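You operate a simulated robot arm through the tools that you are given. There is no shell and no other tool.

The job below is to be done with a simulated robot arm. You get a single attempt, and the scene is never put back.

Task
Lower the trolley forks, then roll the trolley to the yellow floor mark.
Fine: turn the black switch back to LIFT; brake it again at the mark.

The check looks at the end state, three seconds after you hand in, the way a careful person would. Anything else that was tipped, shoved, dropped, spilled or broken makes it a failure.

Robot
A 6-joint arm with a two-finger gripper, fixed in place. Base frame: the origin is on the floor under the middle of its stand, x ahead of it, y to its left, z up. Units: mm, rad, N and s.
With the tool pointing down near the work surface it reaches from about 240 to 960 mm from the base axis. Its first joint turns from -2.897 to 2.897 rad. Payload 3.43 kg.
The TCP is the grasp point between the finger pads, 20 mm short of the fingertips. In the tool frame z runs along the fingers and y along their closing line. The gripper opens to 190 mm; its body begins 248 mm behind the TCP.
Orientation is that of the tool frame in the base frame, as [roll, pitch, yaw] about the fixed x, y, z axes, in that order (R = Rz(yaw) Ry(pitch) Rx(roll)). With the fingers straight down and closing along the base's y, the tool's x points along the base's -x, its y along +y and its z along -z.

Tools
- The arm moves only by the tool step_arm. Its argument "commands" is a list that holds one entry, the list of rows, each a list of 7 numbers: the shift along the base's x, y, z in mm, then the turn, a rotation vector about the base's x, y, z in rad, then the finger opening in mm, from 0 to 190. In form: [[[x, y, z, rx, ry, rz, grip], ...]]. A call has 1 to 20 rows; each row is the pose to reach, as a shift and turn from the pose commanded when the call began. Rows are played at 5 a second. More than 50 mm and 0.15 rad between two rows, or a gripper value outside its range, and nothing of the call is played. Where a pose cannot be reached the arm comes as near as it can. A force on the tool above 90 N (or 10 N above the force at the start of the call, whichever is more), or a blocked arm, ends the call early, and 0.2 s more pass. The fingers move at their own pace (about 153 mm/s each) and stop on an object; they squeeze with about 45 N. The grip force told is the motor's: it shows also when the fingers shut on nothing. Time passes only in rows, and 0.2 s behind the last, so rows that repeat a pose let the fingers close. The reply holds the time, the measured pose of the TCP, the force on the tool along the base axes, the opening and the grip force, in the units named above and with some noise, with the torque about the TCP (base axes, N m) and any sound that the robot's microphone picked up, and new pictures: "pictures" is both (left out), scene, wrist or none.
- Cameras (640 x 400 px; columns grow to the right, rows downward): "scene" is fixed at [398.4, 660.2, 1098.4]; the picture's right is [-0.99, 0.15, 0.00], its down [0.03, 0.20, -0.98] and it looks along [-0.15, -0.97, -0.20] (base axes); focal length 350 px, centre (320, 200). "wrist" rides on the gripper at [70, -8, -288] in the tool frame; the picture's right is [0.12, 0.99, 0.00], its down [-0.96, 0.11, -0.25] and it looks along [-0.25, 0.03, 0.97] (tool axes); focal length 261 px, centre (320, 200).
- slide_trunk(by): moves the trunk up (or, below 0, down) by that many mm; the arm rides with it, the base frame stays. It gives what a move gives, with no picture.
- pixel_to_xyz(camera, pixels): for up to 12 pixels [column, row] of the newest picture of that camera ("zoom" is the newest enlarged one), the place [x, y, z] in the base frame of the surface seen there, good to about 3 mm, but the place of the scene camera against the robot may be out by one fixed shift of up to 25 mm in any direction. The clock stands still meanwhile.
- close_up(camera, box): a new picture of the part [left, top, right, bottom] of that camera's present view, enlarged. The clock stands still meanwhile.
- finish_job(): hands the job in; it is judged then, once.

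Unless the task says otherwise, let go and move clear before handing in.

The tools are called after "Request:" as a command line: name --argument value ..., lists and objects as JSON in quotes. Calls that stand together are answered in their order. step_arm: Moves the arm, as the interface text tells. Its arguments: {"type":"object","properties":{"commands":{"type":"array"},"pictures":{"type":"string","enum":["both","scene","wrist","none"]}},"required":["commands"]} The other tools are called the same way: slide_trunk (by) moves the trunk up or down; pixel_to_xyz (camera, pixels) gives the place of the surface under pixels of a picture; close_up (camera, box) takes an enlarged picture of a part of a camera's view; finish_job () hands the job in.

At the start:

```text
clock: 0.0
tool_pos: [150.2, -672.8, 1073.1]
ee_rot: [-3.141, 0.0, -3.139]
force: [1.3, 0.7, -0.5]
torque: [-0.04, 0.05, -0.01]
grip_width: 190.0
grasp_force: 0.1
trunk travel left (down, up): [-200.0, 240.0]
```

scene: 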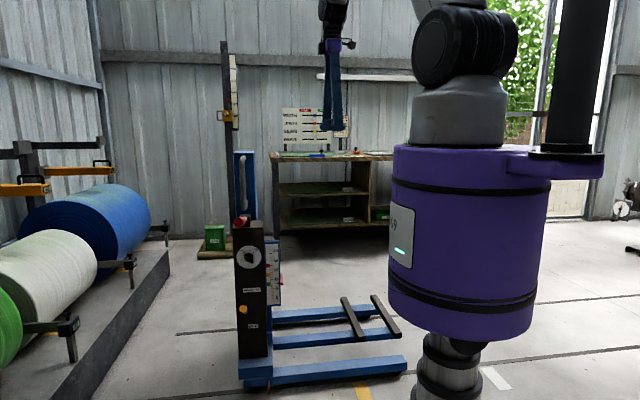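
wrist: 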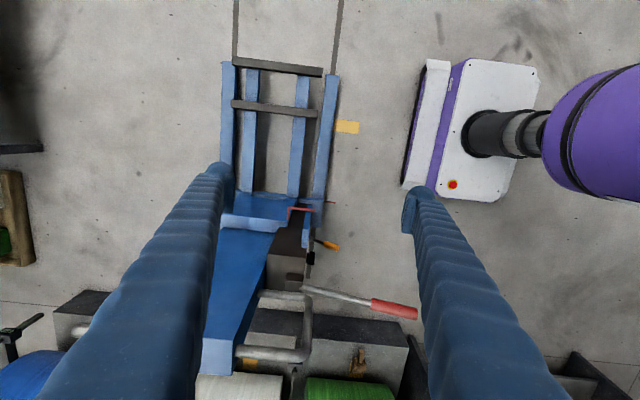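

The scene picture shows the blue trolley with a black panel around (250,290) and a red handle near (240,222); the wrist view shows forks, a yellow mark at (347,127), an orange-tipped lever at (325,243) and a red-grip lever at (390,308). I'll enlarge these to understand the controls.

Request:
close_up --camera "scene" --box '[210, 200, 310, 400]'

Request:
close_up --camera "wrist" --box '[190, 40, 450, 400]'

Request:
close_up --camera "scene" --box '[260, 90, 400, 180]'

```text
2.00 times, centred on (260, 300) of scene
```

zoom: 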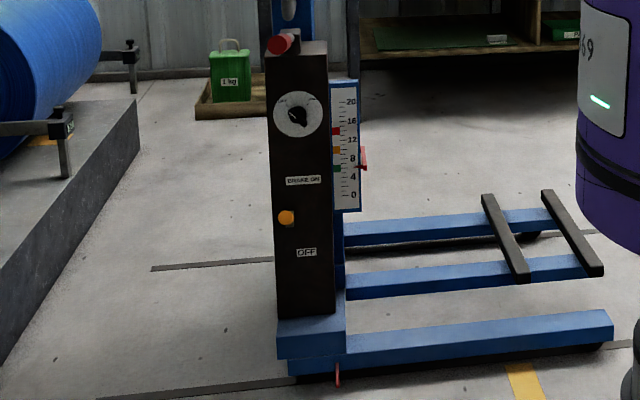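

```text
1.11 times, centred on (320, 220) of wrist
```

zoom: 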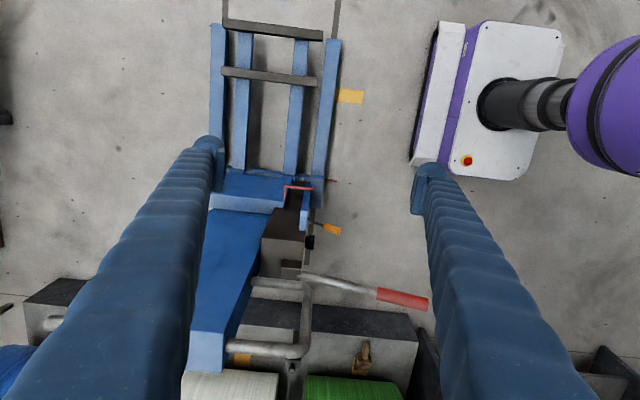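

```text
4.44 times, centred on (330, 135) of scene
```

zoom: 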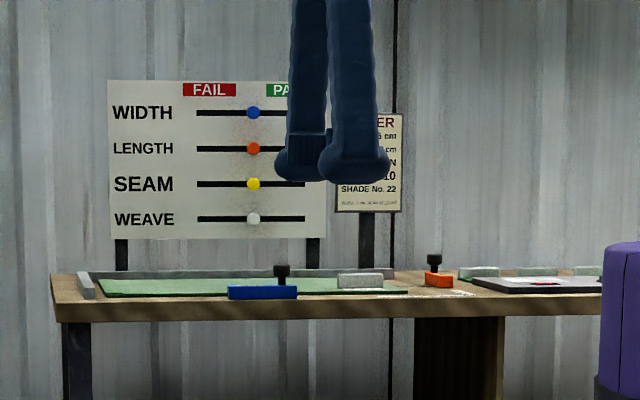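

The panel shows a white dial with a black knob at about (249,257), an orange lever between BRAKE ON and OFF at (243,309), and a scale with a pointer. I'll zoom further to read labels.

Request:
close_up --camera "scene" --box '[228, 235, 292, 275]'

Request:
close_up --camera "scene" --box '[228, 280, 292, 330]'

Request:
close_up --camera "scene" --box '[220, 140, 284, 240]'

Request:
close_up --camera "wrist" --box '[270, 190, 350, 290]'

Request:
close_up --camera "scene" --box '[230, 340, 420, 400]'

```text
10.00 times, centred on (260, 255) of scene
```

zoom: 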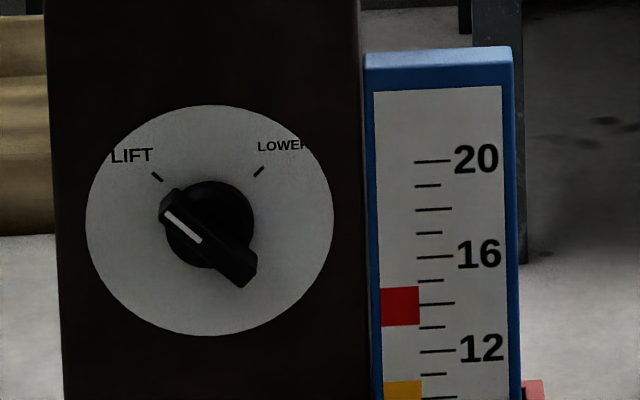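

```text
8.00 times, centred on (260, 305) of scene
```

zoom: 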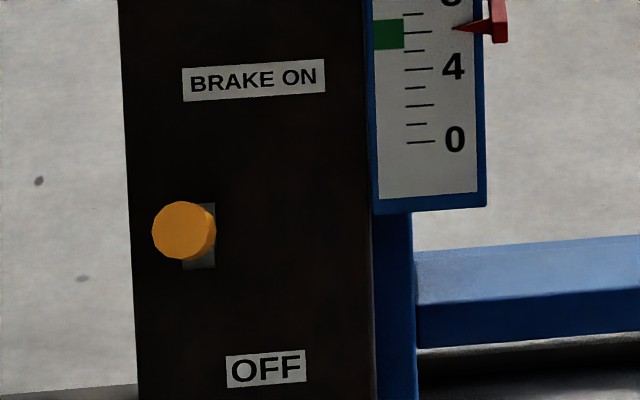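

```text
4.00 times, centred on (252, 190) of scene
```

zoom: 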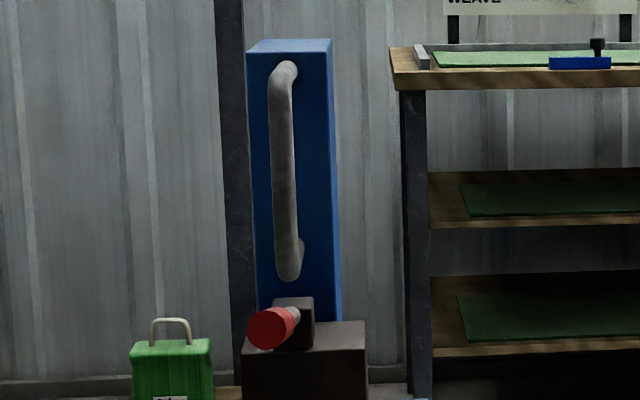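

```text
4.00 times, centred on (310, 240) of wrist
```

zoom: 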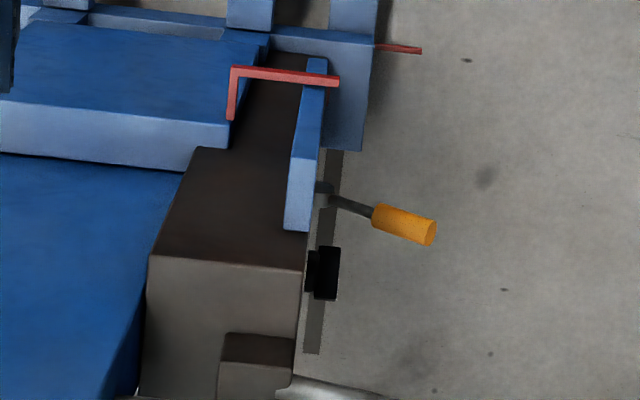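

```text
3.37 times, centred on (325, 370) of scene
```

zoom: 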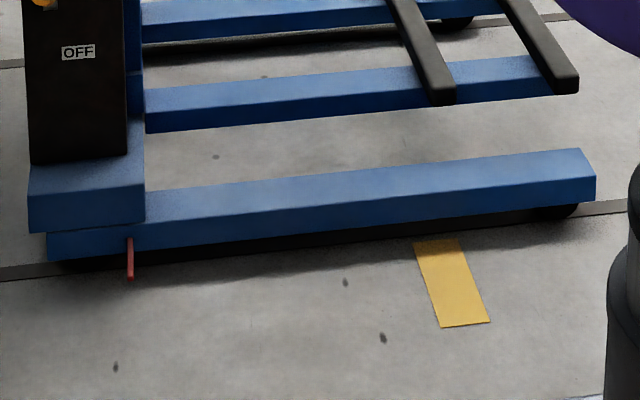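

The dial reads LIFT (left) / LOWER (right), currently LIFT; the brake lever is in the on (upper?) position and the red floor pointer at scene (268,377) must come to the yellow mark at (362,392). I'll measure key points from the wrist and scene cameras.

Request:
pixel_to_xyz --camera "wrist" --pixels '[[347, 127], [338, 122], [357, 132], [336, 245], [318, 240], [313, 257], [308, 258], [415, 312], [375, 306], [330, 294], [314, 202], [270, 62]]'

Request:
pixel_to_xyz --camera "scene" --pixels '[[249, 257], [243, 309], [268, 377], [362, 392], [240, 222], [250, 233], [246, 255], [252, 262], [241, 240], [263, 300], [260, 250], [255, 335]]'

Request:
pixel_to_xyz --camera "wrist" --pixels '[[270, 295], [305, 330], [270, 352], [230, 65], [320, 80], [242, 100], [290, 295], [290, 209], [306, 209], [220, 360], [295, 264], [255, 230]]'

```text
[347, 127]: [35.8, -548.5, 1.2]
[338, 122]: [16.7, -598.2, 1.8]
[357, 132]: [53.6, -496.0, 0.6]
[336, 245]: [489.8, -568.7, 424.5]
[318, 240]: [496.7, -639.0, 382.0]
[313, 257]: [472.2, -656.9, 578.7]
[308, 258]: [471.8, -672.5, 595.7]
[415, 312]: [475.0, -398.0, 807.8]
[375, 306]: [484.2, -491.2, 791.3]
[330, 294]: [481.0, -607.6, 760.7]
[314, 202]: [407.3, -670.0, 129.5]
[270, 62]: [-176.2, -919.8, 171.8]
```

```text
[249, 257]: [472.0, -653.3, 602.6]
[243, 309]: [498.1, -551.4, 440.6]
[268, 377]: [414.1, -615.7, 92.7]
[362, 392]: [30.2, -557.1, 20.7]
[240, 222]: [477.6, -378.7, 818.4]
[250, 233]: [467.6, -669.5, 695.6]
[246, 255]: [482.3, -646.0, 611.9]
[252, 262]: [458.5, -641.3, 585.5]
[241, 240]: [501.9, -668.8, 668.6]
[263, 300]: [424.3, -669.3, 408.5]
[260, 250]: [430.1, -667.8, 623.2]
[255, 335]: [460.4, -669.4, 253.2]
```

```text
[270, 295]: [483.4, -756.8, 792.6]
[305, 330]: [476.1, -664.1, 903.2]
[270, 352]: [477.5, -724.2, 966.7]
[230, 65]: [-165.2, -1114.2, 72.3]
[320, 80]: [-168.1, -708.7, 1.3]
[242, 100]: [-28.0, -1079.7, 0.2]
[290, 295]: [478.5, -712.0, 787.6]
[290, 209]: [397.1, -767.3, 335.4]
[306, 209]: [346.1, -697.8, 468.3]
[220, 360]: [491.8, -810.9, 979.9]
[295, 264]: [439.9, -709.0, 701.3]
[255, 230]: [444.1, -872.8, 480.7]
```

Readings: scene camera appears about 20 mm high versus the wrist camera (floor mark z 20.7 vs 1.2); the knob is near (472,-655,~583), brake grip near (490,-565,425), pump lever at x≈480, z 760–810. I'll lower the trunk, to reach the low controls comfortably.

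Request:
slide_trunk --by -180

```text
clock: 2.0
tool_pos: [150.1, -672.8, 893.2]
ee_rot: [-3.14, 0.0, -3.137]
force: [0.0, 0.8, 0.6]
torque: [-0.02, -0.03, -0.01]
grip_width: 190.1
grasp_force: 0.2
trunk travel left (down, up): [-20.0, 420.0]
```

The trunk is down and the TCP is at (150,-673,893), free of everything. I'll tilt the tool to point along -y, while moving it to about (200,-590,860).

Request:
step_arm --commands '[[[4, 7, -3, -0.131, 0, 0, 190], [8, 14, -6, -0.262, 0, 0, 180], [12, 21, -9, -0.393, 0, 0, 170], [16, 28, -12, -0.524, 0, 0, 160], [20, 35, -15, -0.654, 0, 0, 150], [24, 42, -18, -0.785, 0, 0, 140], [28, 49, -21, -0.916, 0, 0, 130], [32, 56, -24, -1.047, 0, 0, 120], [36, 63, -27, -1.178, 0, 0, 110], [40, 70, -30, -1.309, 0, 0, 100], [44, 77, -32, -1.44, 0, 0, 90], [50, 83, -33, -1.5708, 0, 0, 80], [50, 83, -33, -1.5708, 0, 0, 80]]]'

```text
clock: 4.8
tool_pos: [265.4, -632.1, 809.6]
ee_rot: [-1.571, 0.0, 3.136]
force: [-1.2, 1.1, -3.5]
torque: [-0.89, 0.02, 0.31]
grip_width: 80.1
grasp_force: 0.0
out of reach, approached as far as the arm can: row 4, 5, 6, 7, 8, 9, 10, 11, 12, 13
trunk travel left (down, up): [-20.0, 420.0]
```

scene: 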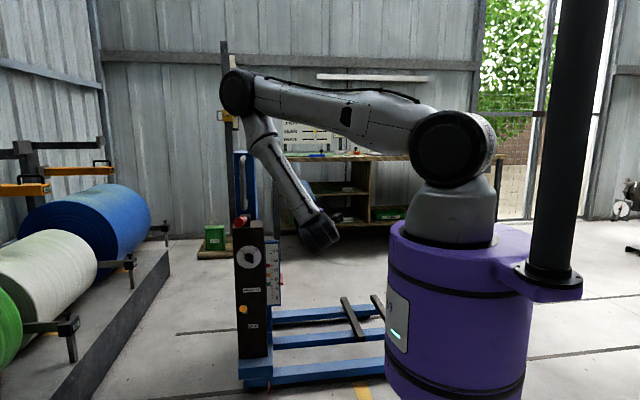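
wrist: 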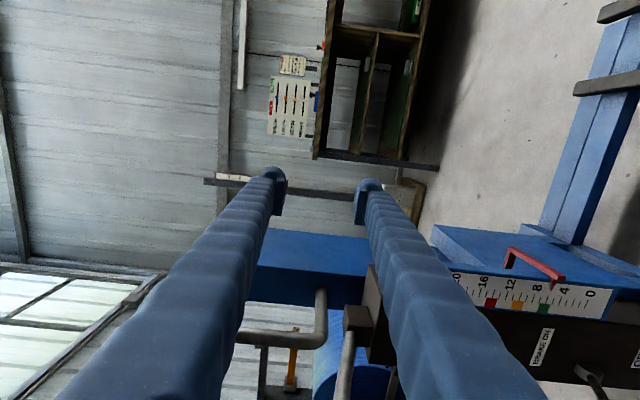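

The tool now points along -y at (265,-632,810), the arm coming as near as it could (too close to the base for the asked pose). I'll measure the elbow (scene (238,92)), wrist (320,235) and mast to check the clearances before moving on.

Request:
pixel_to_xyz --camera "scene" --pixels '[[238, 92], [450, 145], [320, 235], [262, 125], [300, 190], [240, 222], [245, 160], [350, 100], [230, 75], [300, 215], [333, 245], [335, 215]]'

Request:
close_up --camera "scene" --box '[200, 60, 360, 280]'

Request:
pixel_to_xyz --camera "wrist" --pixels '[[590, 298], [570, 302], [543, 310], [517, 305], [490, 302], [463, 300], [515, 250], [555, 278], [320, 330], [345, 350], [355, 318], [310, 245]]'

```text
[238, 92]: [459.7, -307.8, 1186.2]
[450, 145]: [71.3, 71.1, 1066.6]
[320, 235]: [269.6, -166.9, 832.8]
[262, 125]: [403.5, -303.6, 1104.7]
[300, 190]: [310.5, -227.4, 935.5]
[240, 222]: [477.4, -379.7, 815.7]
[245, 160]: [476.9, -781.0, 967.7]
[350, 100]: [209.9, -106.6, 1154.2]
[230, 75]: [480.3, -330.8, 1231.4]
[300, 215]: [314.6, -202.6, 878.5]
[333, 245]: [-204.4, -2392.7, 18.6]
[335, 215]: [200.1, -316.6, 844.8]
```

```text
1.82 times, centred on (280, 170) of scene
```

zoom: 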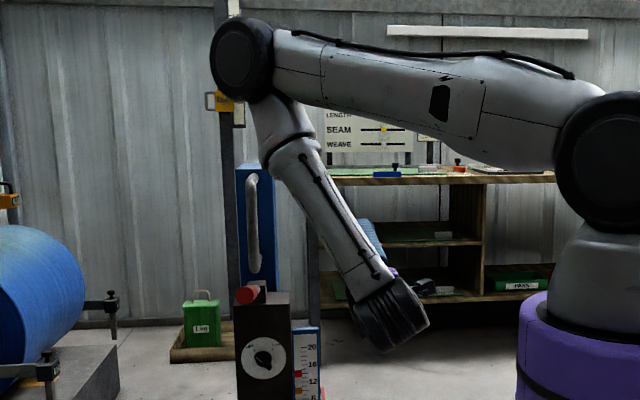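

```text
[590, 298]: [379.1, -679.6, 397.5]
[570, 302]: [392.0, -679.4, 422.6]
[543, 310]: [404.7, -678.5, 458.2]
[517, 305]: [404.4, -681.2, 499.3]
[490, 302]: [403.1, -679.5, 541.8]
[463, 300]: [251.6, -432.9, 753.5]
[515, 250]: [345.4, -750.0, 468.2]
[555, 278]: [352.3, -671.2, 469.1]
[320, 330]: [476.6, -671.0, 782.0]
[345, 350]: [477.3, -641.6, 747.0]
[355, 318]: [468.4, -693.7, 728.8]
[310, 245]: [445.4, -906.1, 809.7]
```

The hand sits about (265,-380,810) with the elbow at (470,-330,1190), clear of the mast (y≈-780) and pump lever tip (477,-385,~798). I'll make a small test move down to learn the commanded reference.

Request:
step_arm --commands '[[[0, 0, -20, 0, -0.1, 0, 80]]]' --pictures "none"

```text
clock: 5.2
tool_pos: [263.4, -632.4, 790.4]
ee_rot: [-1.575, 0.1, 3.136]
force: [-0.2, -0.1, 0.3]
torque: [0.1, 0.0, -0.01]
grip_width: 79.8
grasp_force: 0.1
trunk travel left (down, up): [-20.0, 420.0]
```

The reference follows the achieved pose, (263,-632,790). I'll now descend to z≈590 at this x (free of the trolley) while turning the tool toward the 45° needed for the knob bar.

Request:
step_arm --commands '[[[0, 3, -33, 0, -0.115, 0, 80], [0, 6, -66, 0, -0.23, 0, 80], [0, 9, -100, 0, -0.345, 0, 80], [0, 12, -133, 0, -0.46, 0, 80], [0, 15, -166, 0, -0.575, 0, 80], [0, 18, -200, 0, -0.685, 0, 80]]]'

```text
clock: 6.6
tool_pos: [264.2, -614.3, 590.0]
ee_rot: [-1.577, 0.785, 3.131]
force: [-0.3, -0.6, 0.2]
torque: [0.04, 0.01, -0.01]
grip_width: 79.8
grasp_force: 0.1
out of reach, approached as far as the arm can: row 2, 3, 4
trunk travel left (down, up): [-20.0, 420.0]
```

scene: 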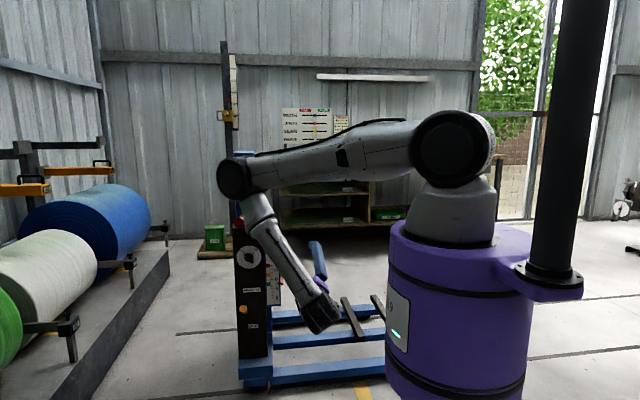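
wrist: 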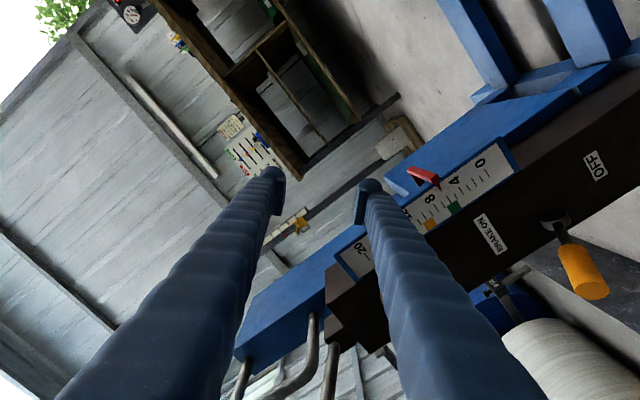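

The brake lever is clearly seen at wrist (570,255); the forearm passes near the pump lever tip in the scene (238,225). I'll measure the clearances of elbow and forearm to the red grip before going further in +x.

Request:
pixel_to_xyz --camera "scene" --pixels '[[235, 180], [220, 178], [255, 205], [270, 240], [239, 225], [318, 312], [300, 280], [248, 200], [318, 262], [340, 150], [455, 140], [325, 325]]'

Request:
close_up --camera "scene" --box '[200, 150, 360, 350]'

Request:
pixel_to_xyz --camera "wrist" --pixels '[[585, 275], [590, 292], [570, 240], [556, 222], [596, 165], [491, 234], [340, 300], [480, 162], [403, 185], [310, 360], [330, 370], [420, 170]]'

```text
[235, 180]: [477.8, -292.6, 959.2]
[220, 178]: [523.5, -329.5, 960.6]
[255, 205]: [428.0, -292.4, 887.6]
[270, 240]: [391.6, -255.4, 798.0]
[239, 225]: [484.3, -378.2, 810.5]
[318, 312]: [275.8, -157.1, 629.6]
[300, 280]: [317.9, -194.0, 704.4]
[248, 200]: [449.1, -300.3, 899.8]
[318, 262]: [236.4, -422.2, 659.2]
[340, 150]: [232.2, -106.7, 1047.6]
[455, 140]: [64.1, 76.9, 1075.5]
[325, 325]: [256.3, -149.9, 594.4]
```

```text
2.00 times, centred on (280, 250) of scene
```

zoom: 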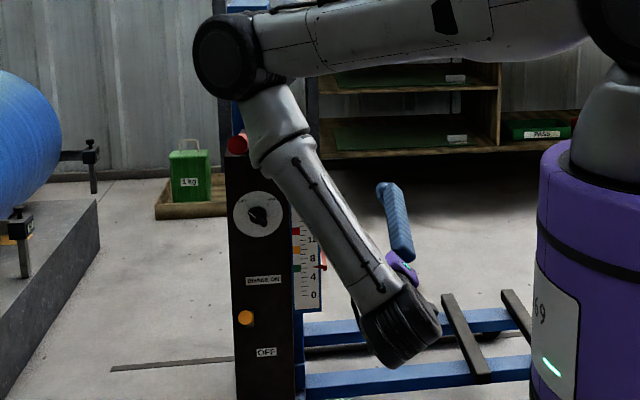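

```text
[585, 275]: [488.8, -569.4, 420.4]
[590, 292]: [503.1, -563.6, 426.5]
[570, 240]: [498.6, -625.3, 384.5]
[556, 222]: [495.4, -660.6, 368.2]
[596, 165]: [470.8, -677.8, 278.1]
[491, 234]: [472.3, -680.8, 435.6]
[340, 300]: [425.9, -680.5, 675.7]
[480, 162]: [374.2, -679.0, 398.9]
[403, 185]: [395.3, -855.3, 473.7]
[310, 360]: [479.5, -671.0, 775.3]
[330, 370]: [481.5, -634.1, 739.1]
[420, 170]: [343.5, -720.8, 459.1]
```

True front panel is at y≈-680 by the wrist camera, and lever tip (484,-378) versus forearm (428,-292,888) has enough clearance; moving to +x rotates the arm away from it. I'll move to about (472,-545,590) in front of the knob.

Request:
step_arm --commands '[[[35, 12, 0, 0, 0, 0, 80], [70, 24, 0, 0, 0, 0, 80], [105, 36, 0, 0, 0, 0, 80], [140, 48, 0, 0, 0, 0, 80], [175, 60, 0, 0, 0, 0, 80], [208, 69, 0, 0, 0, 0, 80]]]'

```text
clock: 8.0
tool_pos: [471.4, -546.2, 589.9]
ee_rot: [-1.572, 0.783, 3.141]
force: [-0.7, -0.1, 0.1]
torque: [-0.02, 0.01, 0.04]
grip_width: 79.9
grasp_force: 0.0
trunk travel left (down, up): [-20.0, 420.0]
```

scene: 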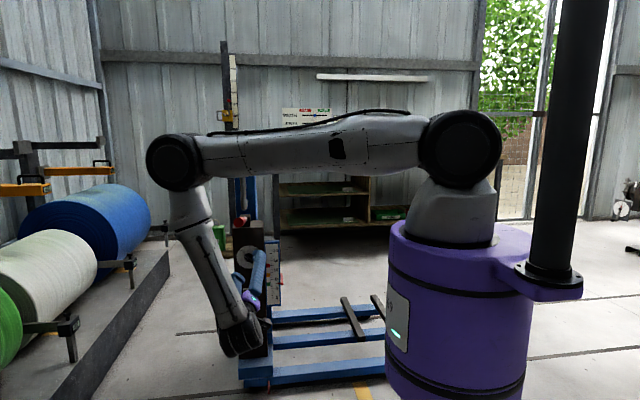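
wrist: 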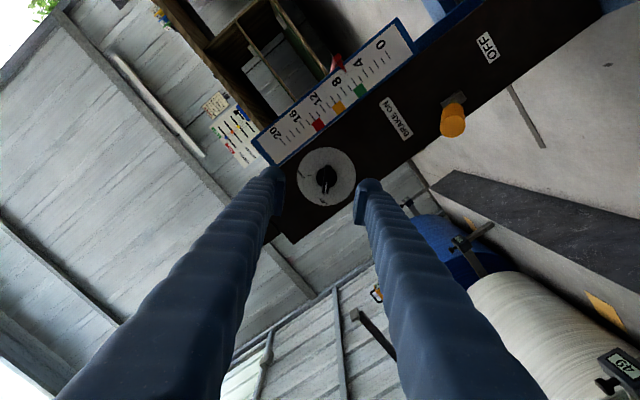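

The dial is now visible between the fingertips at wrist (326,178). I'll enlarge it and measure the knob.

Request:
close_up --camera "wrist" --box '[286, 140, 366, 210]'

Request:
pixel_to_xyz --camera "wrist" --pixels '[[326, 178], [324, 173], [328, 186], [321, 180], [331, 177], [310, 165], [345, 190], [326, 150], [326, 205], [299, 178], [355, 178], [453, 122]]'

```text
5.71 times, centred on (326, 175) of wrist
```

zoom: 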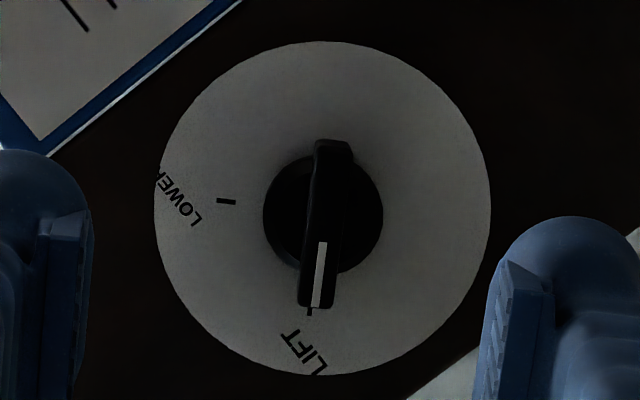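

```text
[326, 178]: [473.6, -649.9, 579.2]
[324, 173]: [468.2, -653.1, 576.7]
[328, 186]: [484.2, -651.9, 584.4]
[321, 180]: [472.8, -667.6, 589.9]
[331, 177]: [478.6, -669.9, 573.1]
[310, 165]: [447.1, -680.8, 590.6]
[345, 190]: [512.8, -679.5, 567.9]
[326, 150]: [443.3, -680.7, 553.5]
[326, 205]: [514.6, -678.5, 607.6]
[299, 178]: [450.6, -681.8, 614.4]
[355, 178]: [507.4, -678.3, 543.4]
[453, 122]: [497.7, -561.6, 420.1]
```

The knob bar (9 mm wide, outer face y≈-650) lies exactly along the tool x axis and its axis is near (478,·,580). I'll align the TCP to it and advance to y≈-643 with the fingers open 60 mm.

Request:
step_arm --commands '[[[6.6, -10, -10, 0, 0, 0, 60], [6.6, -45, -10, 0, 0, 0, 60], [6.6, -75, -10, 0, 0, 0, 60], [6.6, -96, -10, 0, 0, 0, 60]]]'

```text
clock: 9.0
tool_pos: [477.8, -642.0, 579.4]
ee_rot: [-1.572, 0.783, 3.141]
force: [0.3, 0.4, 0.4]
torque: [0.05, 0.0, -0.02]
grip_width: 60.0
grasp_force: 0.1
trunk travel left (down, up): [-20.0, 420.0]
```

scene: 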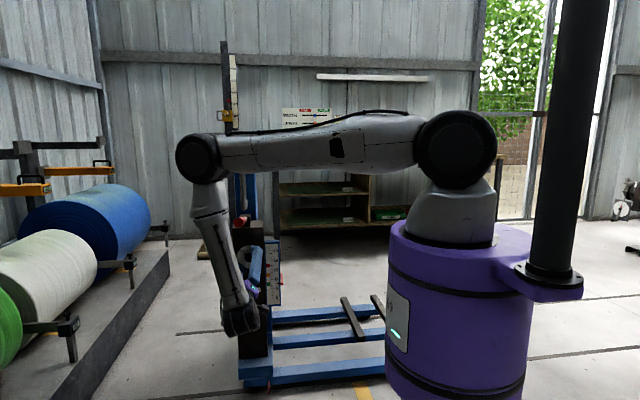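
wrist: 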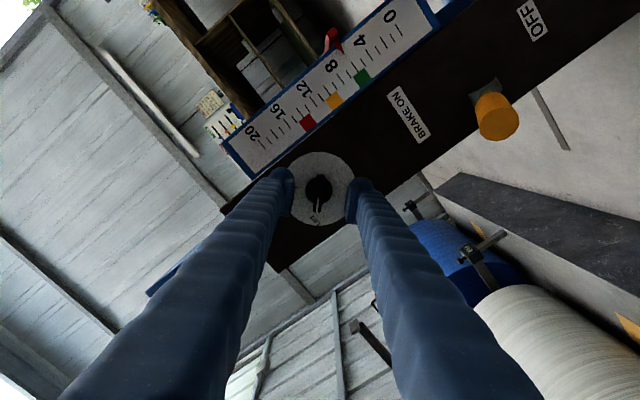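

The fingers straddle the knob at wrist (320,188). I'll check closely the alignment before closing.

Request:
close_up --camera "wrist" --box '[270, 140, 370, 235]'

Request:
close_up --camera "scene" --box '[200, 180, 310, 350]'

```text
4.21 times, centred on (320, 188) of wrist
```

zoom: 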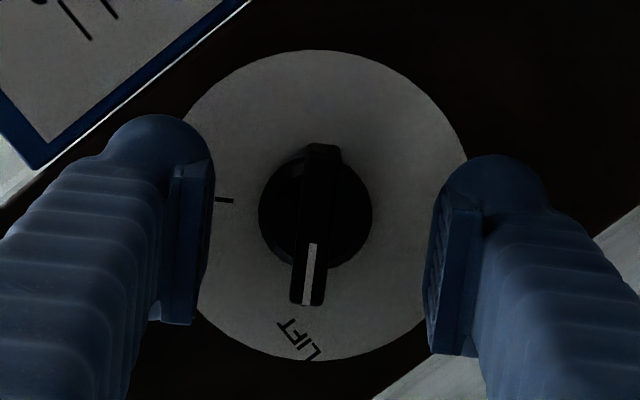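

```text
2.35 times, centred on (255, 265) of scene
```

zoom: 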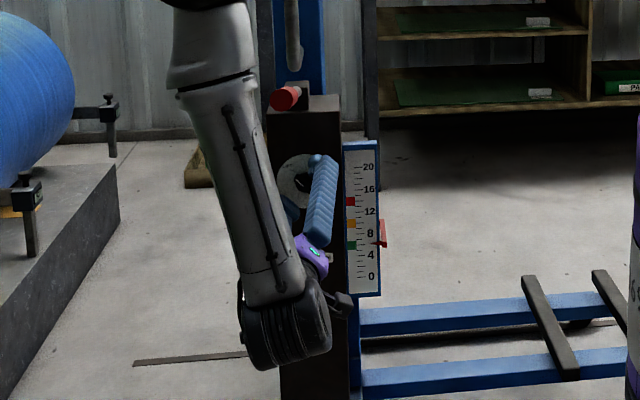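

The knob bar is centred between the pads (zoom: bar (315,222), TCP axis projects to about (318,229)). I'll close the fingers on it.

Request:
step_arm --commands '[[[0, 0, 0, 0, 0, 0, 30], [0, 0, 0, 0, 0, 0, 0], [0, 0, 0, 0, 0, 0, 0], [0, 0, 0, 0, 0, 0, 0]]]' --pictures "wrist"

```text
clock: 10.0
tool_pos: [476.0, -642.6, 581.4]
ee_rot: [-1.569, 0.786, -3.141]
force: [-10.1, -7.7, 11.6]
torque: [-0.09, -0.04, -0.1]
grip_width: 9.2
grasp_force: 42.1
trunk travel left (down, up): [-20.0, 420.0]
```

wrist: 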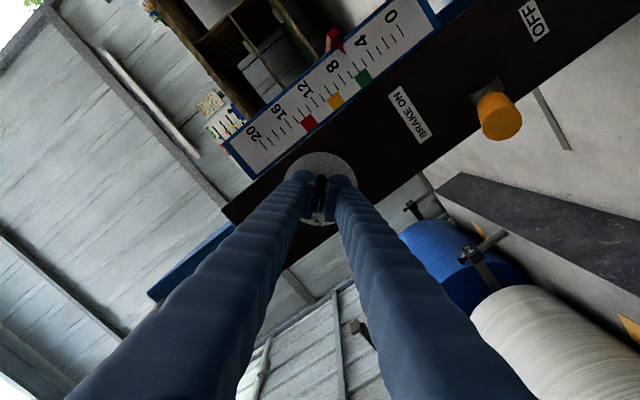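

The fingers hold the knob bar (9.2 mm, 42 N) with a small 2 mm offset that I'll relieve. I'll now turn the knob 90° clockwise (as seen from the front) to LOWER.

Request:
step_arm --commands '[[[-2, 0, 2, 0, -0.12, 0, 0], [-2, 0, 2, 0, -0.25, 0, 0], [-2, 0, 2, 0, -0.38, 0, 0], [-2, 0, 2, 0, -0.51, 0, 0], [-2, 0, 2, 0, -0.64, 0, 0], [-2, 0, 2, 0, -0.77, 0, 0], [-2, 0, 2, 0, -0.9, 0, 0], [-2, 0, 2, 0, -1.03, 0, 0], [-2, 0, 2, 0, -1.16, 0, 0], [-2, 0, 2, 0, -1.29, 0, 0], [-2, 0, 2, 0, -1.42, 0, 0], [-2, 0, 2, 0, -1.55, 0, 0]]]'

```text
clock: 11.0
tool_pos: [477.0, -649.4, 580.6]
ee_rot: [-1.556, 1.237, 3.12]
force: [-18.3, 41.9, 21.0]
torque: [-0.76, 0.08, 0.35]
grip_width: 9.1
grasp_force: 42.8
out of reach, approached as far as the arm can: row 4, 5
trunk travel left (down, up): [-20.0, 420.0]
stopped in row 5: the force on the tool passed its limit at 336 N (the readings are from after the stop); the commanded pose is now the measured one
```

scene: 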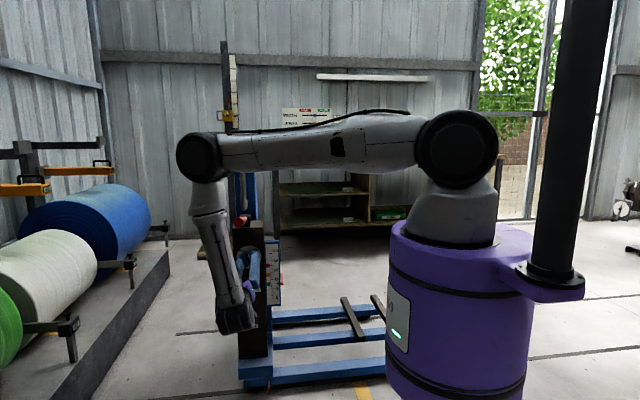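
wrist: 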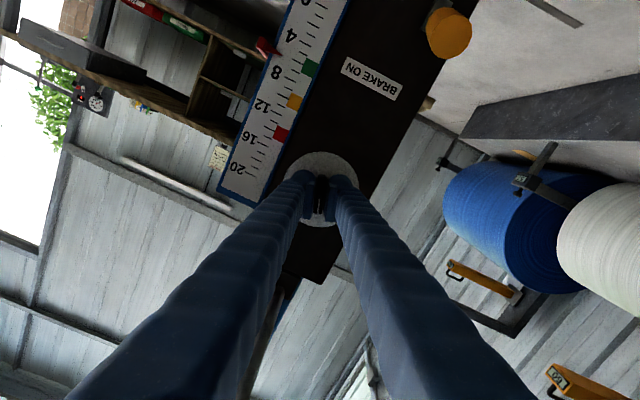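

The last wrist joint hit its limit at about 26° of turn and the arm pressed into the panel (stopped; now 42 N). I'll open the fingers, back straight out, and look, then use the other grasp (tool rolled 180°) for the turn.

Request:
step_arm --commands '[[[0, 3, 0, 0, 0, 0, 20], [0, 6, 0, 0, 0, 0, 50], [0, 30, 0, 0, 0, 0, 60], [0, 70, 0, 0, 0, 0, 60], [0, 105, 0, 0, 0, 0, 60]]]'

```text
clock: 12.2
tool_pos: [509.6, -554.1, 576.0]
ee_rot: [-1.572, 1.221, 3.09]
force: [-0.5, -1.1, -0.6]
torque: [-0.02, 0.02, 0.04]
grip_width: 59.9
grasp_force: 0.0
out of reach, approached as far as the arm can: row 3, 4, 5
trunk travel left (down, up): [-20.0, 420.0]
```

scene: 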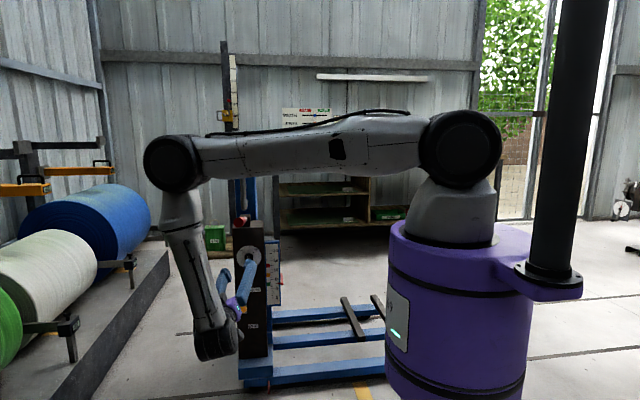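
wrist: 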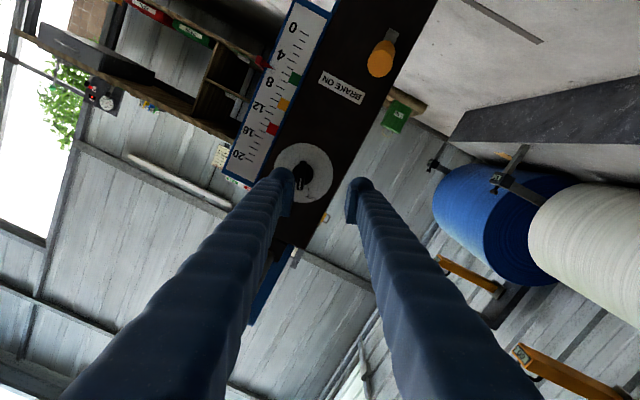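

I backed off; the roll limit made the arm drift to x=510. I'll look at the knob's present angle, before rolling the tool the other way.

Request:
close_up --camera "wrist" --box '[264, 130, 344, 220]'

Request:
close_up --camera "scene" --box '[220, 220, 300, 290]'

Request:
pixel_to_xyz --camera "wrist" --pixels '[[303, 174], [333, 174], [276, 174], [303, 145], [303, 203], [268, 62]]'

```text
4.44 times, centred on (304, 175) of wrist
```

zoom: 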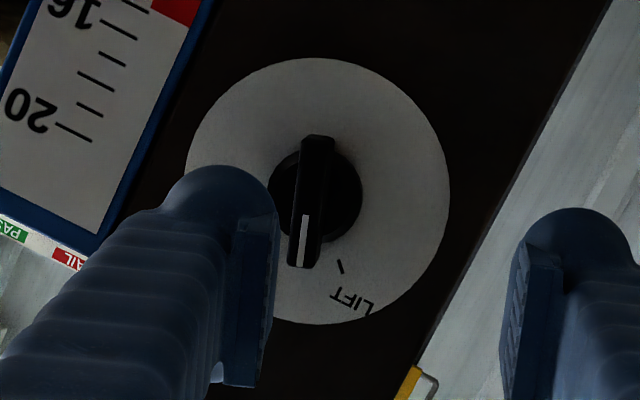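

```text
5.71 times, centred on (260, 255) of scene
```

zoom: 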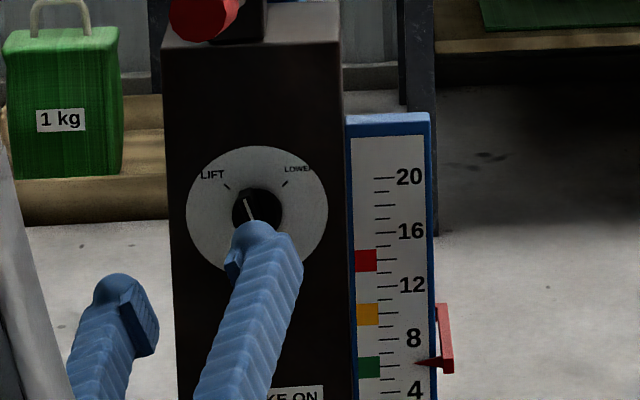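

```text
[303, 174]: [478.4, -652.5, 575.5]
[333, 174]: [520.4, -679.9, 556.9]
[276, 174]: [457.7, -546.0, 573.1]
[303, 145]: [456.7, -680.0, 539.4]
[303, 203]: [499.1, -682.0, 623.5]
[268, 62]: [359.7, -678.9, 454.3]
```

The knob stays where it was left, about 26° past LIFT, and the pointer still reads about 6. I'll first move back from the joint limit, straightening the yaw and returning to x≈478.

Request:
step_arm --commands '[[[-10, 2, 1, 0, 0.12, 0.03, 60], [-20, 5, 3, 0, 0.24, 0.05, 60], [-31, 8, 4, 0, 0.36, 0.05, 60]]]' --pictures "none"

```text
clock: 13.0
tool_pos: [478.7, -547.6, 579.6]
ee_rot: [-1.566, 0.875, -3.12]
force: [0.4, 0.4, -0.1]
torque: [-0.01, 0.03, -0.01]
grip_width: 59.9
grasp_force: 0.0
trunk travel left (down, up): [-20.0, 420.0]
```

The tool is back at (479,-548,580) with roll θ≈-0.875. I'll now roll it the other way by +2.775 rad about y so it can grasp the knob bar from the flipped side.

Request:
step_arm --commands '[[[0, 0, 0, 0, 0.139, 0, 60], [0, 0, 0, 0, 0.278, 0, 60], [0, 0, 0, 0, 0.417, 0, 60], [0, 0, 0, 0, 0.556, 0, 60], [0, 0, 0, 0, 0.695, 0, 60], [0, 0, 0, 0, 0.834, 0, 60], [0, 0, 0, 0, 0.973, 0, 60], [0, 0, 0, 0, 1.112, 0, 60], [0, 0, 0, 0, 1.251, 0, 60], [0, 0, 0, 0, 1.39, 0, 60], [0, 0, 0, 0, 1.529, 0, 60], [0, 0, 0, 0, 1.668, 0, 60], [0, 0, 0, 0, 1.807, 0, 60], [0, 0, 0, 0, 1.946, 0, 60], [0, 0, 0, 0, 2.085, 0, 60], [0, 0, 0, 0, 2.224, 0, 60], [0, 0, 0, 0, 2.363, 0, 60], [0, 0, 0, 0, 2.502, 0, 60], [0, 0, 0, 0, 2.641, 0, 60], [0, 0, 0, 0, 2.775, 0, 60]]]'

```text
clock: 17.2
tool_pos: [479.5, -548.3, 579.3]
ee_rot: [1.597, -1.241, -0.042]
force: [0.5, -0.1, -1.1]
torque: [0.02, 0.0, 0.0]
grip_width: 60.2
grasp_force: 0.1
trunk travel left (down, up): [-20.0, 420.0]
```

scene: 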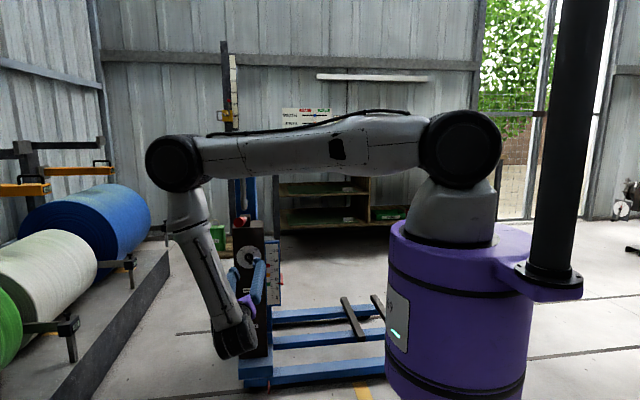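
wrist: 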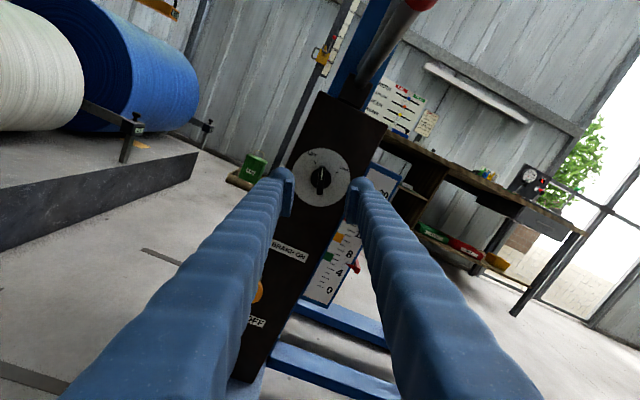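

The roll worked: the knob now shows upright at wrist (322,180) with the tool flipped. I'll enlarge the view to line up with the bar.

Request:
close_up --camera "wrist" --box '[280, 135, 370, 225]'

Request:
pixel_to_xyz --camera "wrist" --pixels '[[320, 180], [320, 173], [319, 187], [321, 151], [321, 205], [297, 178], [346, 178]]'

```text
4.44 times, centred on (325, 180) of wrist
```

zoom: 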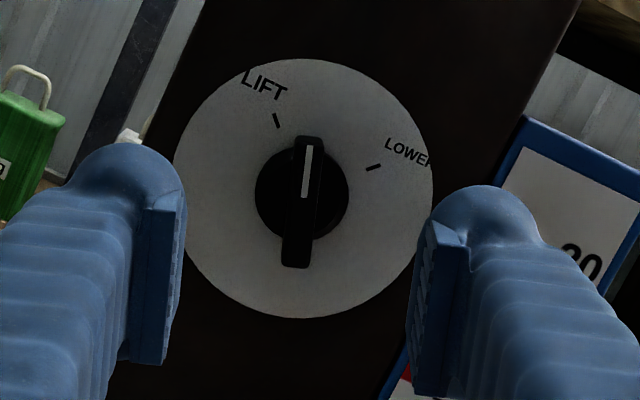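

```text
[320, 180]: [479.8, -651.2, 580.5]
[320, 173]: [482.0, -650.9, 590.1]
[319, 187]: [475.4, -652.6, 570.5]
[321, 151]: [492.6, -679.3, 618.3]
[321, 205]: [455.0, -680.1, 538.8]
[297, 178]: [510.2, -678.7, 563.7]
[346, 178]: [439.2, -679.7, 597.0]
```

The bar is aligned with the tool axis (zoom (311,140)–(296,262)), axis near (476,580); about 64–66° remain to LOWER. I'll advance with a small tilt correction and close on it.

Request:
step_arm --commands '[[[-3.2, -10, 1, -0.0085, 0, 0.017, 60], [-3.2, -50, 1, -0.0085, 0, 0.017, 60], [-3.2, -80, 1, -0.0085, 0, 0.017, 60], [-3.2, -94, 1, -0.0085, 0, 0.017, 60], [-3.2, -94, 1, -0.0085, 0, 0.017, 30], [-3.2, -94, 1, -0.0085, 0, 0.017, 0], [-3.2, -94, 1, -0.0085, 0, 0.017, 0], [-3.2, -94, 1, -0.0085, 0, 0.017, 0]]]' --pictures "wrist"

```text
clock: 19.0
tool_pos: [475.8, -642.3, 580.7]
ee_rot: [1.573, -1.244, 0.002]
force: [7.4, -8.9, -1.7]
torque: [0.07, -0.02, -0.01]
grip_width: 8.9
grasp_force: 43.1
trunk travel left (down, up): [-20.0, 420.0]
```

wrist: 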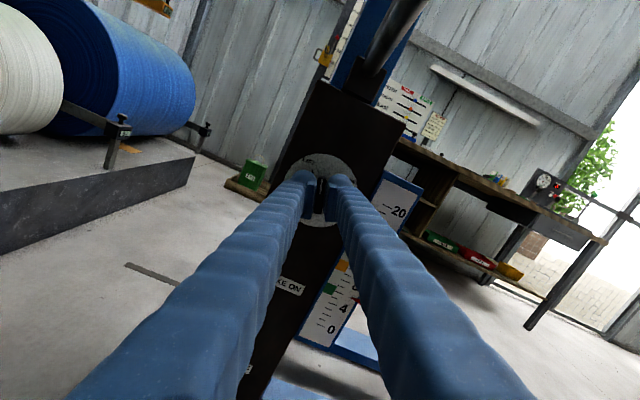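

The bar is gripped (8.9 mm, 43 N) with low side forces. I'll turn it the first half toward LOWER.

Request:
step_arm --commands '[[[0, 0, 0, 0, -0.124, 0, 0], [0, 0, 0, 0, -0.248, 0, 0], [0, 0, 0, 0, -0.372, 0, 0], [0, 0, 0, 0, -0.496, 0, 0], [0, 0, 0, 0, -0.62, 0, 0]]]' --pictures "none"

```text
clock: 20.2
tool_pos: [475.5, -641.5, 582.1]
ee_rot: [-1.566, -1.275, 3.139]
force: [4.1, -6.4, 2.1]
torque: [-0.16, 0.01, -0.01]
grip_width: 9.2
grasp_force: 42.8
trunk travel left (down, up): [-20.0, 420.0]
```

The turn proceeds smoothly with small forces (θ now 1.275). I'll complete the remaining 0.5 rad to LOWER.

Request:
step_arm --commands '[[[0, 0, 0, 0, -0.125, 0, 0], [0, 0, 0, 0, -0.25, 0, 0], [0, 0, 0, 0, -0.375, 0, 0], [0, 0, 0, 0, -0.49, 0, 0], [0, 0, 0, 0, -0.49, 0, 0]]]'

```text
clock: 21.4
tool_pos: [473.9, -642.6, 580.8]
ee_rot: [-1.569, -0.788, 3.141]
force: [-1.0, 2.1, 0.3]
torque: [-0.05, -0.03, -0.04]
grip_width: 9.1
grasp_force: 42.5
trunk travel left (down, up): [-20.0, 420.0]
```

scene: 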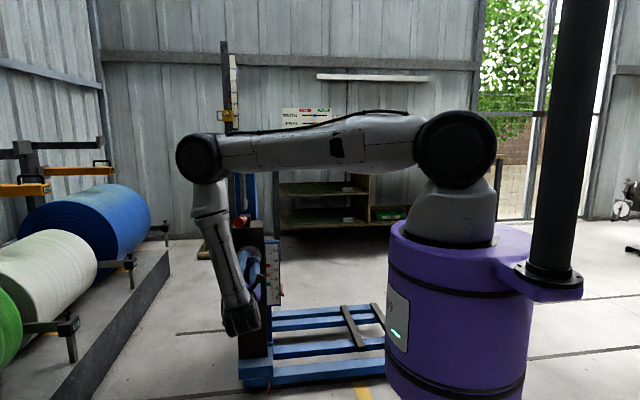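
wrist: 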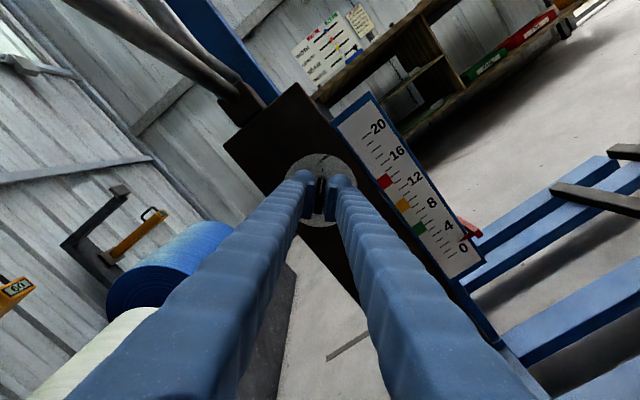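

The gauge pointer has moved: red marker at wrist (468,230) now sits near 2, so the forks are sinking. I'll wait a moment and look closely.

Request:
step_arm --commands '[[[0, 0, 0, 0, 0, 0, 0], [0, 0, 0, 0, 0, 0, 0], [0, 0, 0, 0, 0, 0, 0], [0, 0, 0, 0, 0, 0, 0], [0, 0, 0, 0, 0, 0, 0]]]' --pictures "both"

Request:
close_up --camera "wrist" --box '[400, 180, 500, 280]'

Request:
close_up --camera "scene" --box '[220, 220, 420, 345]'

```text
clock: 22.6
tool_pos: [474.8, -642.5, 581.9]
ee_rot: [-1.57, -0.787, -3.14]
force: [-5.7, 9.3, -3.0]
torque: [0.01, 0.02, -0.08]
grip_width: 8.9
grasp_force: 42.1
trunk travel left (down, up): [-20.0, 420.0]
```

scene: 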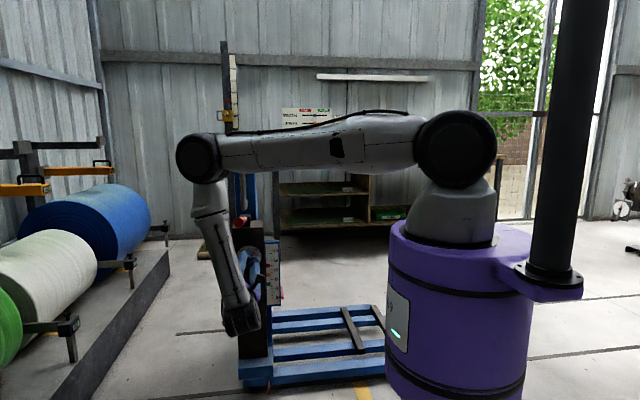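
wrist: 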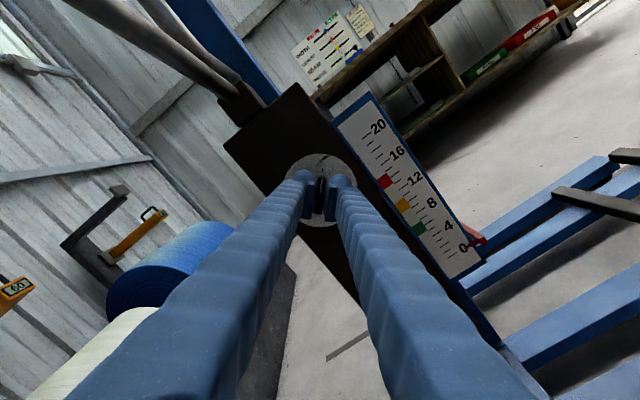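

```text
4.00 times, centred on (450, 230) of wrist
```

zoom: 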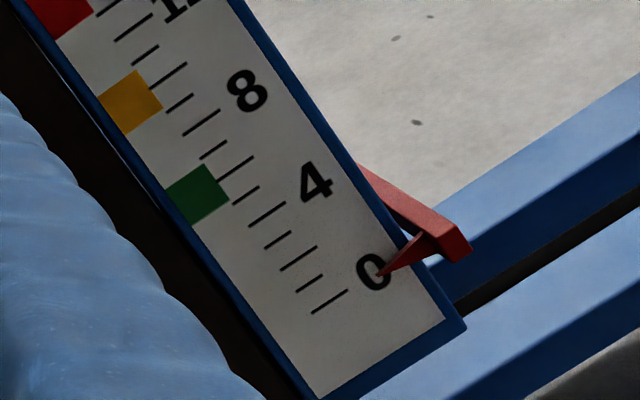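

```text
3.20 times, centred on (320, 282) of scene
```

zoom: 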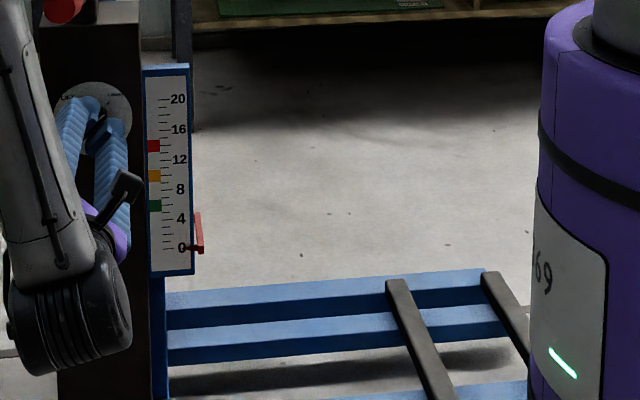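

The pointer now reads approximately 0 in the scene zoom (200,246). I'll wait two more seconds to confirm that it has settled.

Request:
step_arm --commands '[[[0, 0, 0, 0, 0, 0, 0], [0, 0, 0, 0, 0, 0, 0], [0, 0, 0, 0, 0, 0, 0], [0, 0, 0, 0, 0, 0, 0], [0, 0, 0, 0, 0, 0, 0], [0, 0, 0, 0, 0, 0, 0], [0, 0, 0, 0, 0, 0, 0], [0, 0, 0, 0, 0, 0, 0], [0, 0, 0, 0, 0, 0, 0], [0, 0, 0, 0, 0, 0, 0]]]' --pictures "both"

Request:
close_up --camera "scene" --box '[250, 230, 300, 315]'

Request:
close_up --camera "wrist" --box '[400, 180, 500, 280]'

```text
clock: 24.8
tool_pos: [474.5, -642.3, 582.1]
ee_rot: [-1.57, -0.787, -3.14]
force: [-9.5, 14.3, -7.5]
torque: [0.07, -0.01, -0.13]
grip_width: 9.0
grasp_force: 42.6
trunk travel left (down, up): [-20.0, 420.0]
```

scene: 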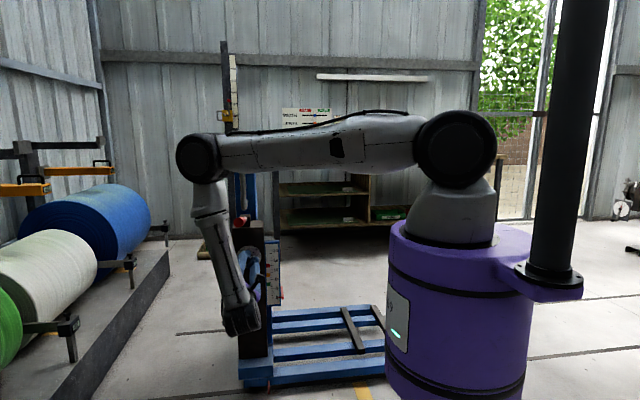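
wrist: 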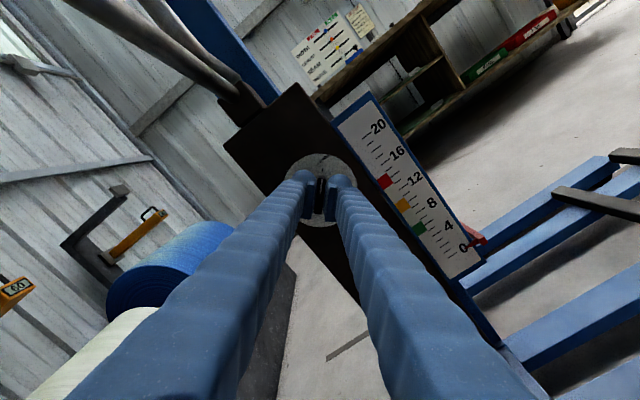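

```text
4.71 times, centred on (275, 272) of scene
```

zoom: 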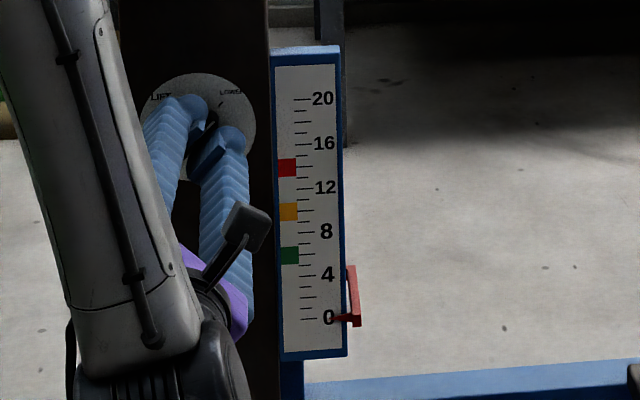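

```text
4.00 times, centred on (450, 230) of wrist
```

zoom: 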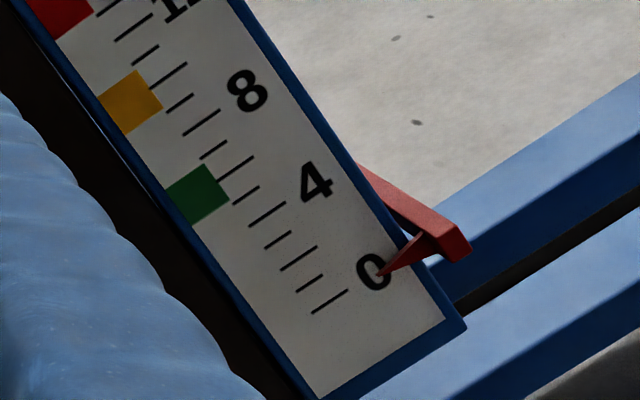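

The pointer has settled exactly at 0 in both views, so the forks are fully down. I'll turn the knob back toward LIFT, first up to the roll already proven reachable.

Request:
step_arm --commands '[[[0, 0, 0, 0, 0.124, 0, 0], [0, 0, 0, 0, 0.248, 0, 0], [0, 0, 0, 0, 0.372, 0, 0], [0, 0, 0, 0, 0.496, 0, 0], [0, 0, 0, 0, 0.62, 0, 0], [0, 0, 0, 0, 0.744, 0, 0], [0, 0, 0, 0, 0.868, 0, 0], [0, 0, 0, 0, 0.992, 0, 0], [0, 0, 0, 0, 1.11, 0, 0]]]' --pictures "none"

Request:
step_arm --commands '[[[0, 0, 0, 0, 0.11, 0, 0], [0, 0, 0, 0, 0.22, 0, 0]]]' --pictures "none"

```text
clock: 26.8
tool_pos: [475.4, -641.4, 581.8]
ee_rot: [1.57, -1.242, 0.002]
force: [-0.6, 6.1, -4.2]
torque: [0.05, -0.01, -0.02]
grip_width: 8.8
grasp_force: 42.8
trunk travel left (down, up): [-20.0, 420.0]
```

```text
clock: 27.4
tool_pos: [475.3, -642.2, 580.8]
ee_rot: [1.573, -1.024, 0.001]
force: [3.5, 4.6, -5.1]
torque: [-0.03, 0.01, 0.06]
grip_width: 9.1
grasp_force: 42.9
trunk travel left (down, up): [-20.0, 420.0]
```

The turn is going well with low forces (θ≈2.12). I'll finish the last 0.24 rad to LIFT.

Request:
step_arm --commands '[[[0, 0, 0, 0, 0.12, 0, 0], [0, 0, 0, 0, 0.24, 0, 0], [0, 0, 0, 0, 0.24, 0, 0]]]' --pictures "both"

Request:
close_up --camera "wrist" --box '[270, 135, 370, 235]'

```text
clock: 28.2
tool_pos: [475.6, -640.7, 582.1]
ee_rot: [1.574, -0.784, 0.003]
force: [8.4, 3.9, -3.9]
torque: [0.03, -0.07, 0.09]
grip_width: 8.9
grasp_force: 42.0
trunk travel left (down, up): [-20.0, 420.0]
```

scene: 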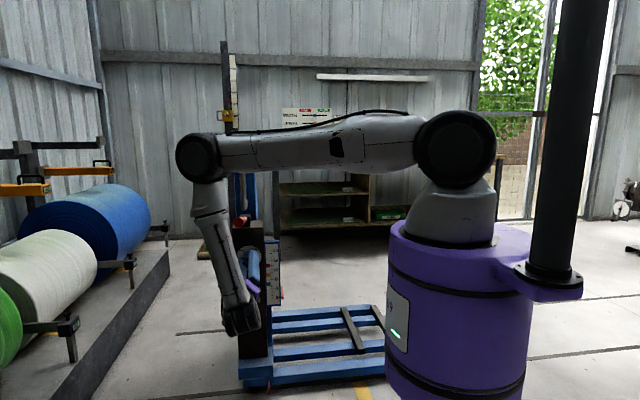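
wrist: 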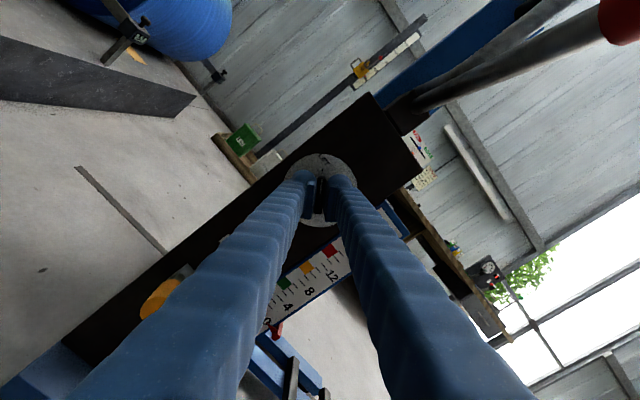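

```text
4.00 times, centred on (320, 185) of wrist
```

zoom: 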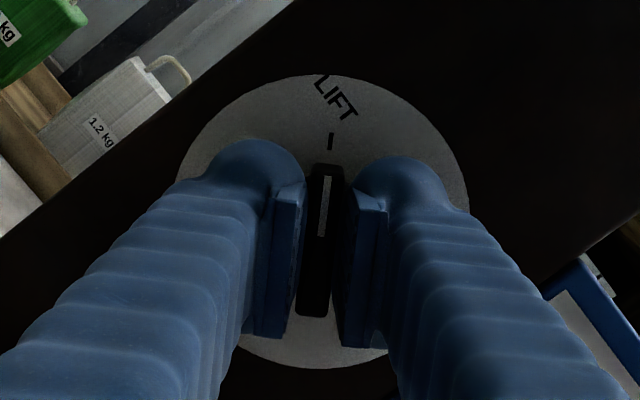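

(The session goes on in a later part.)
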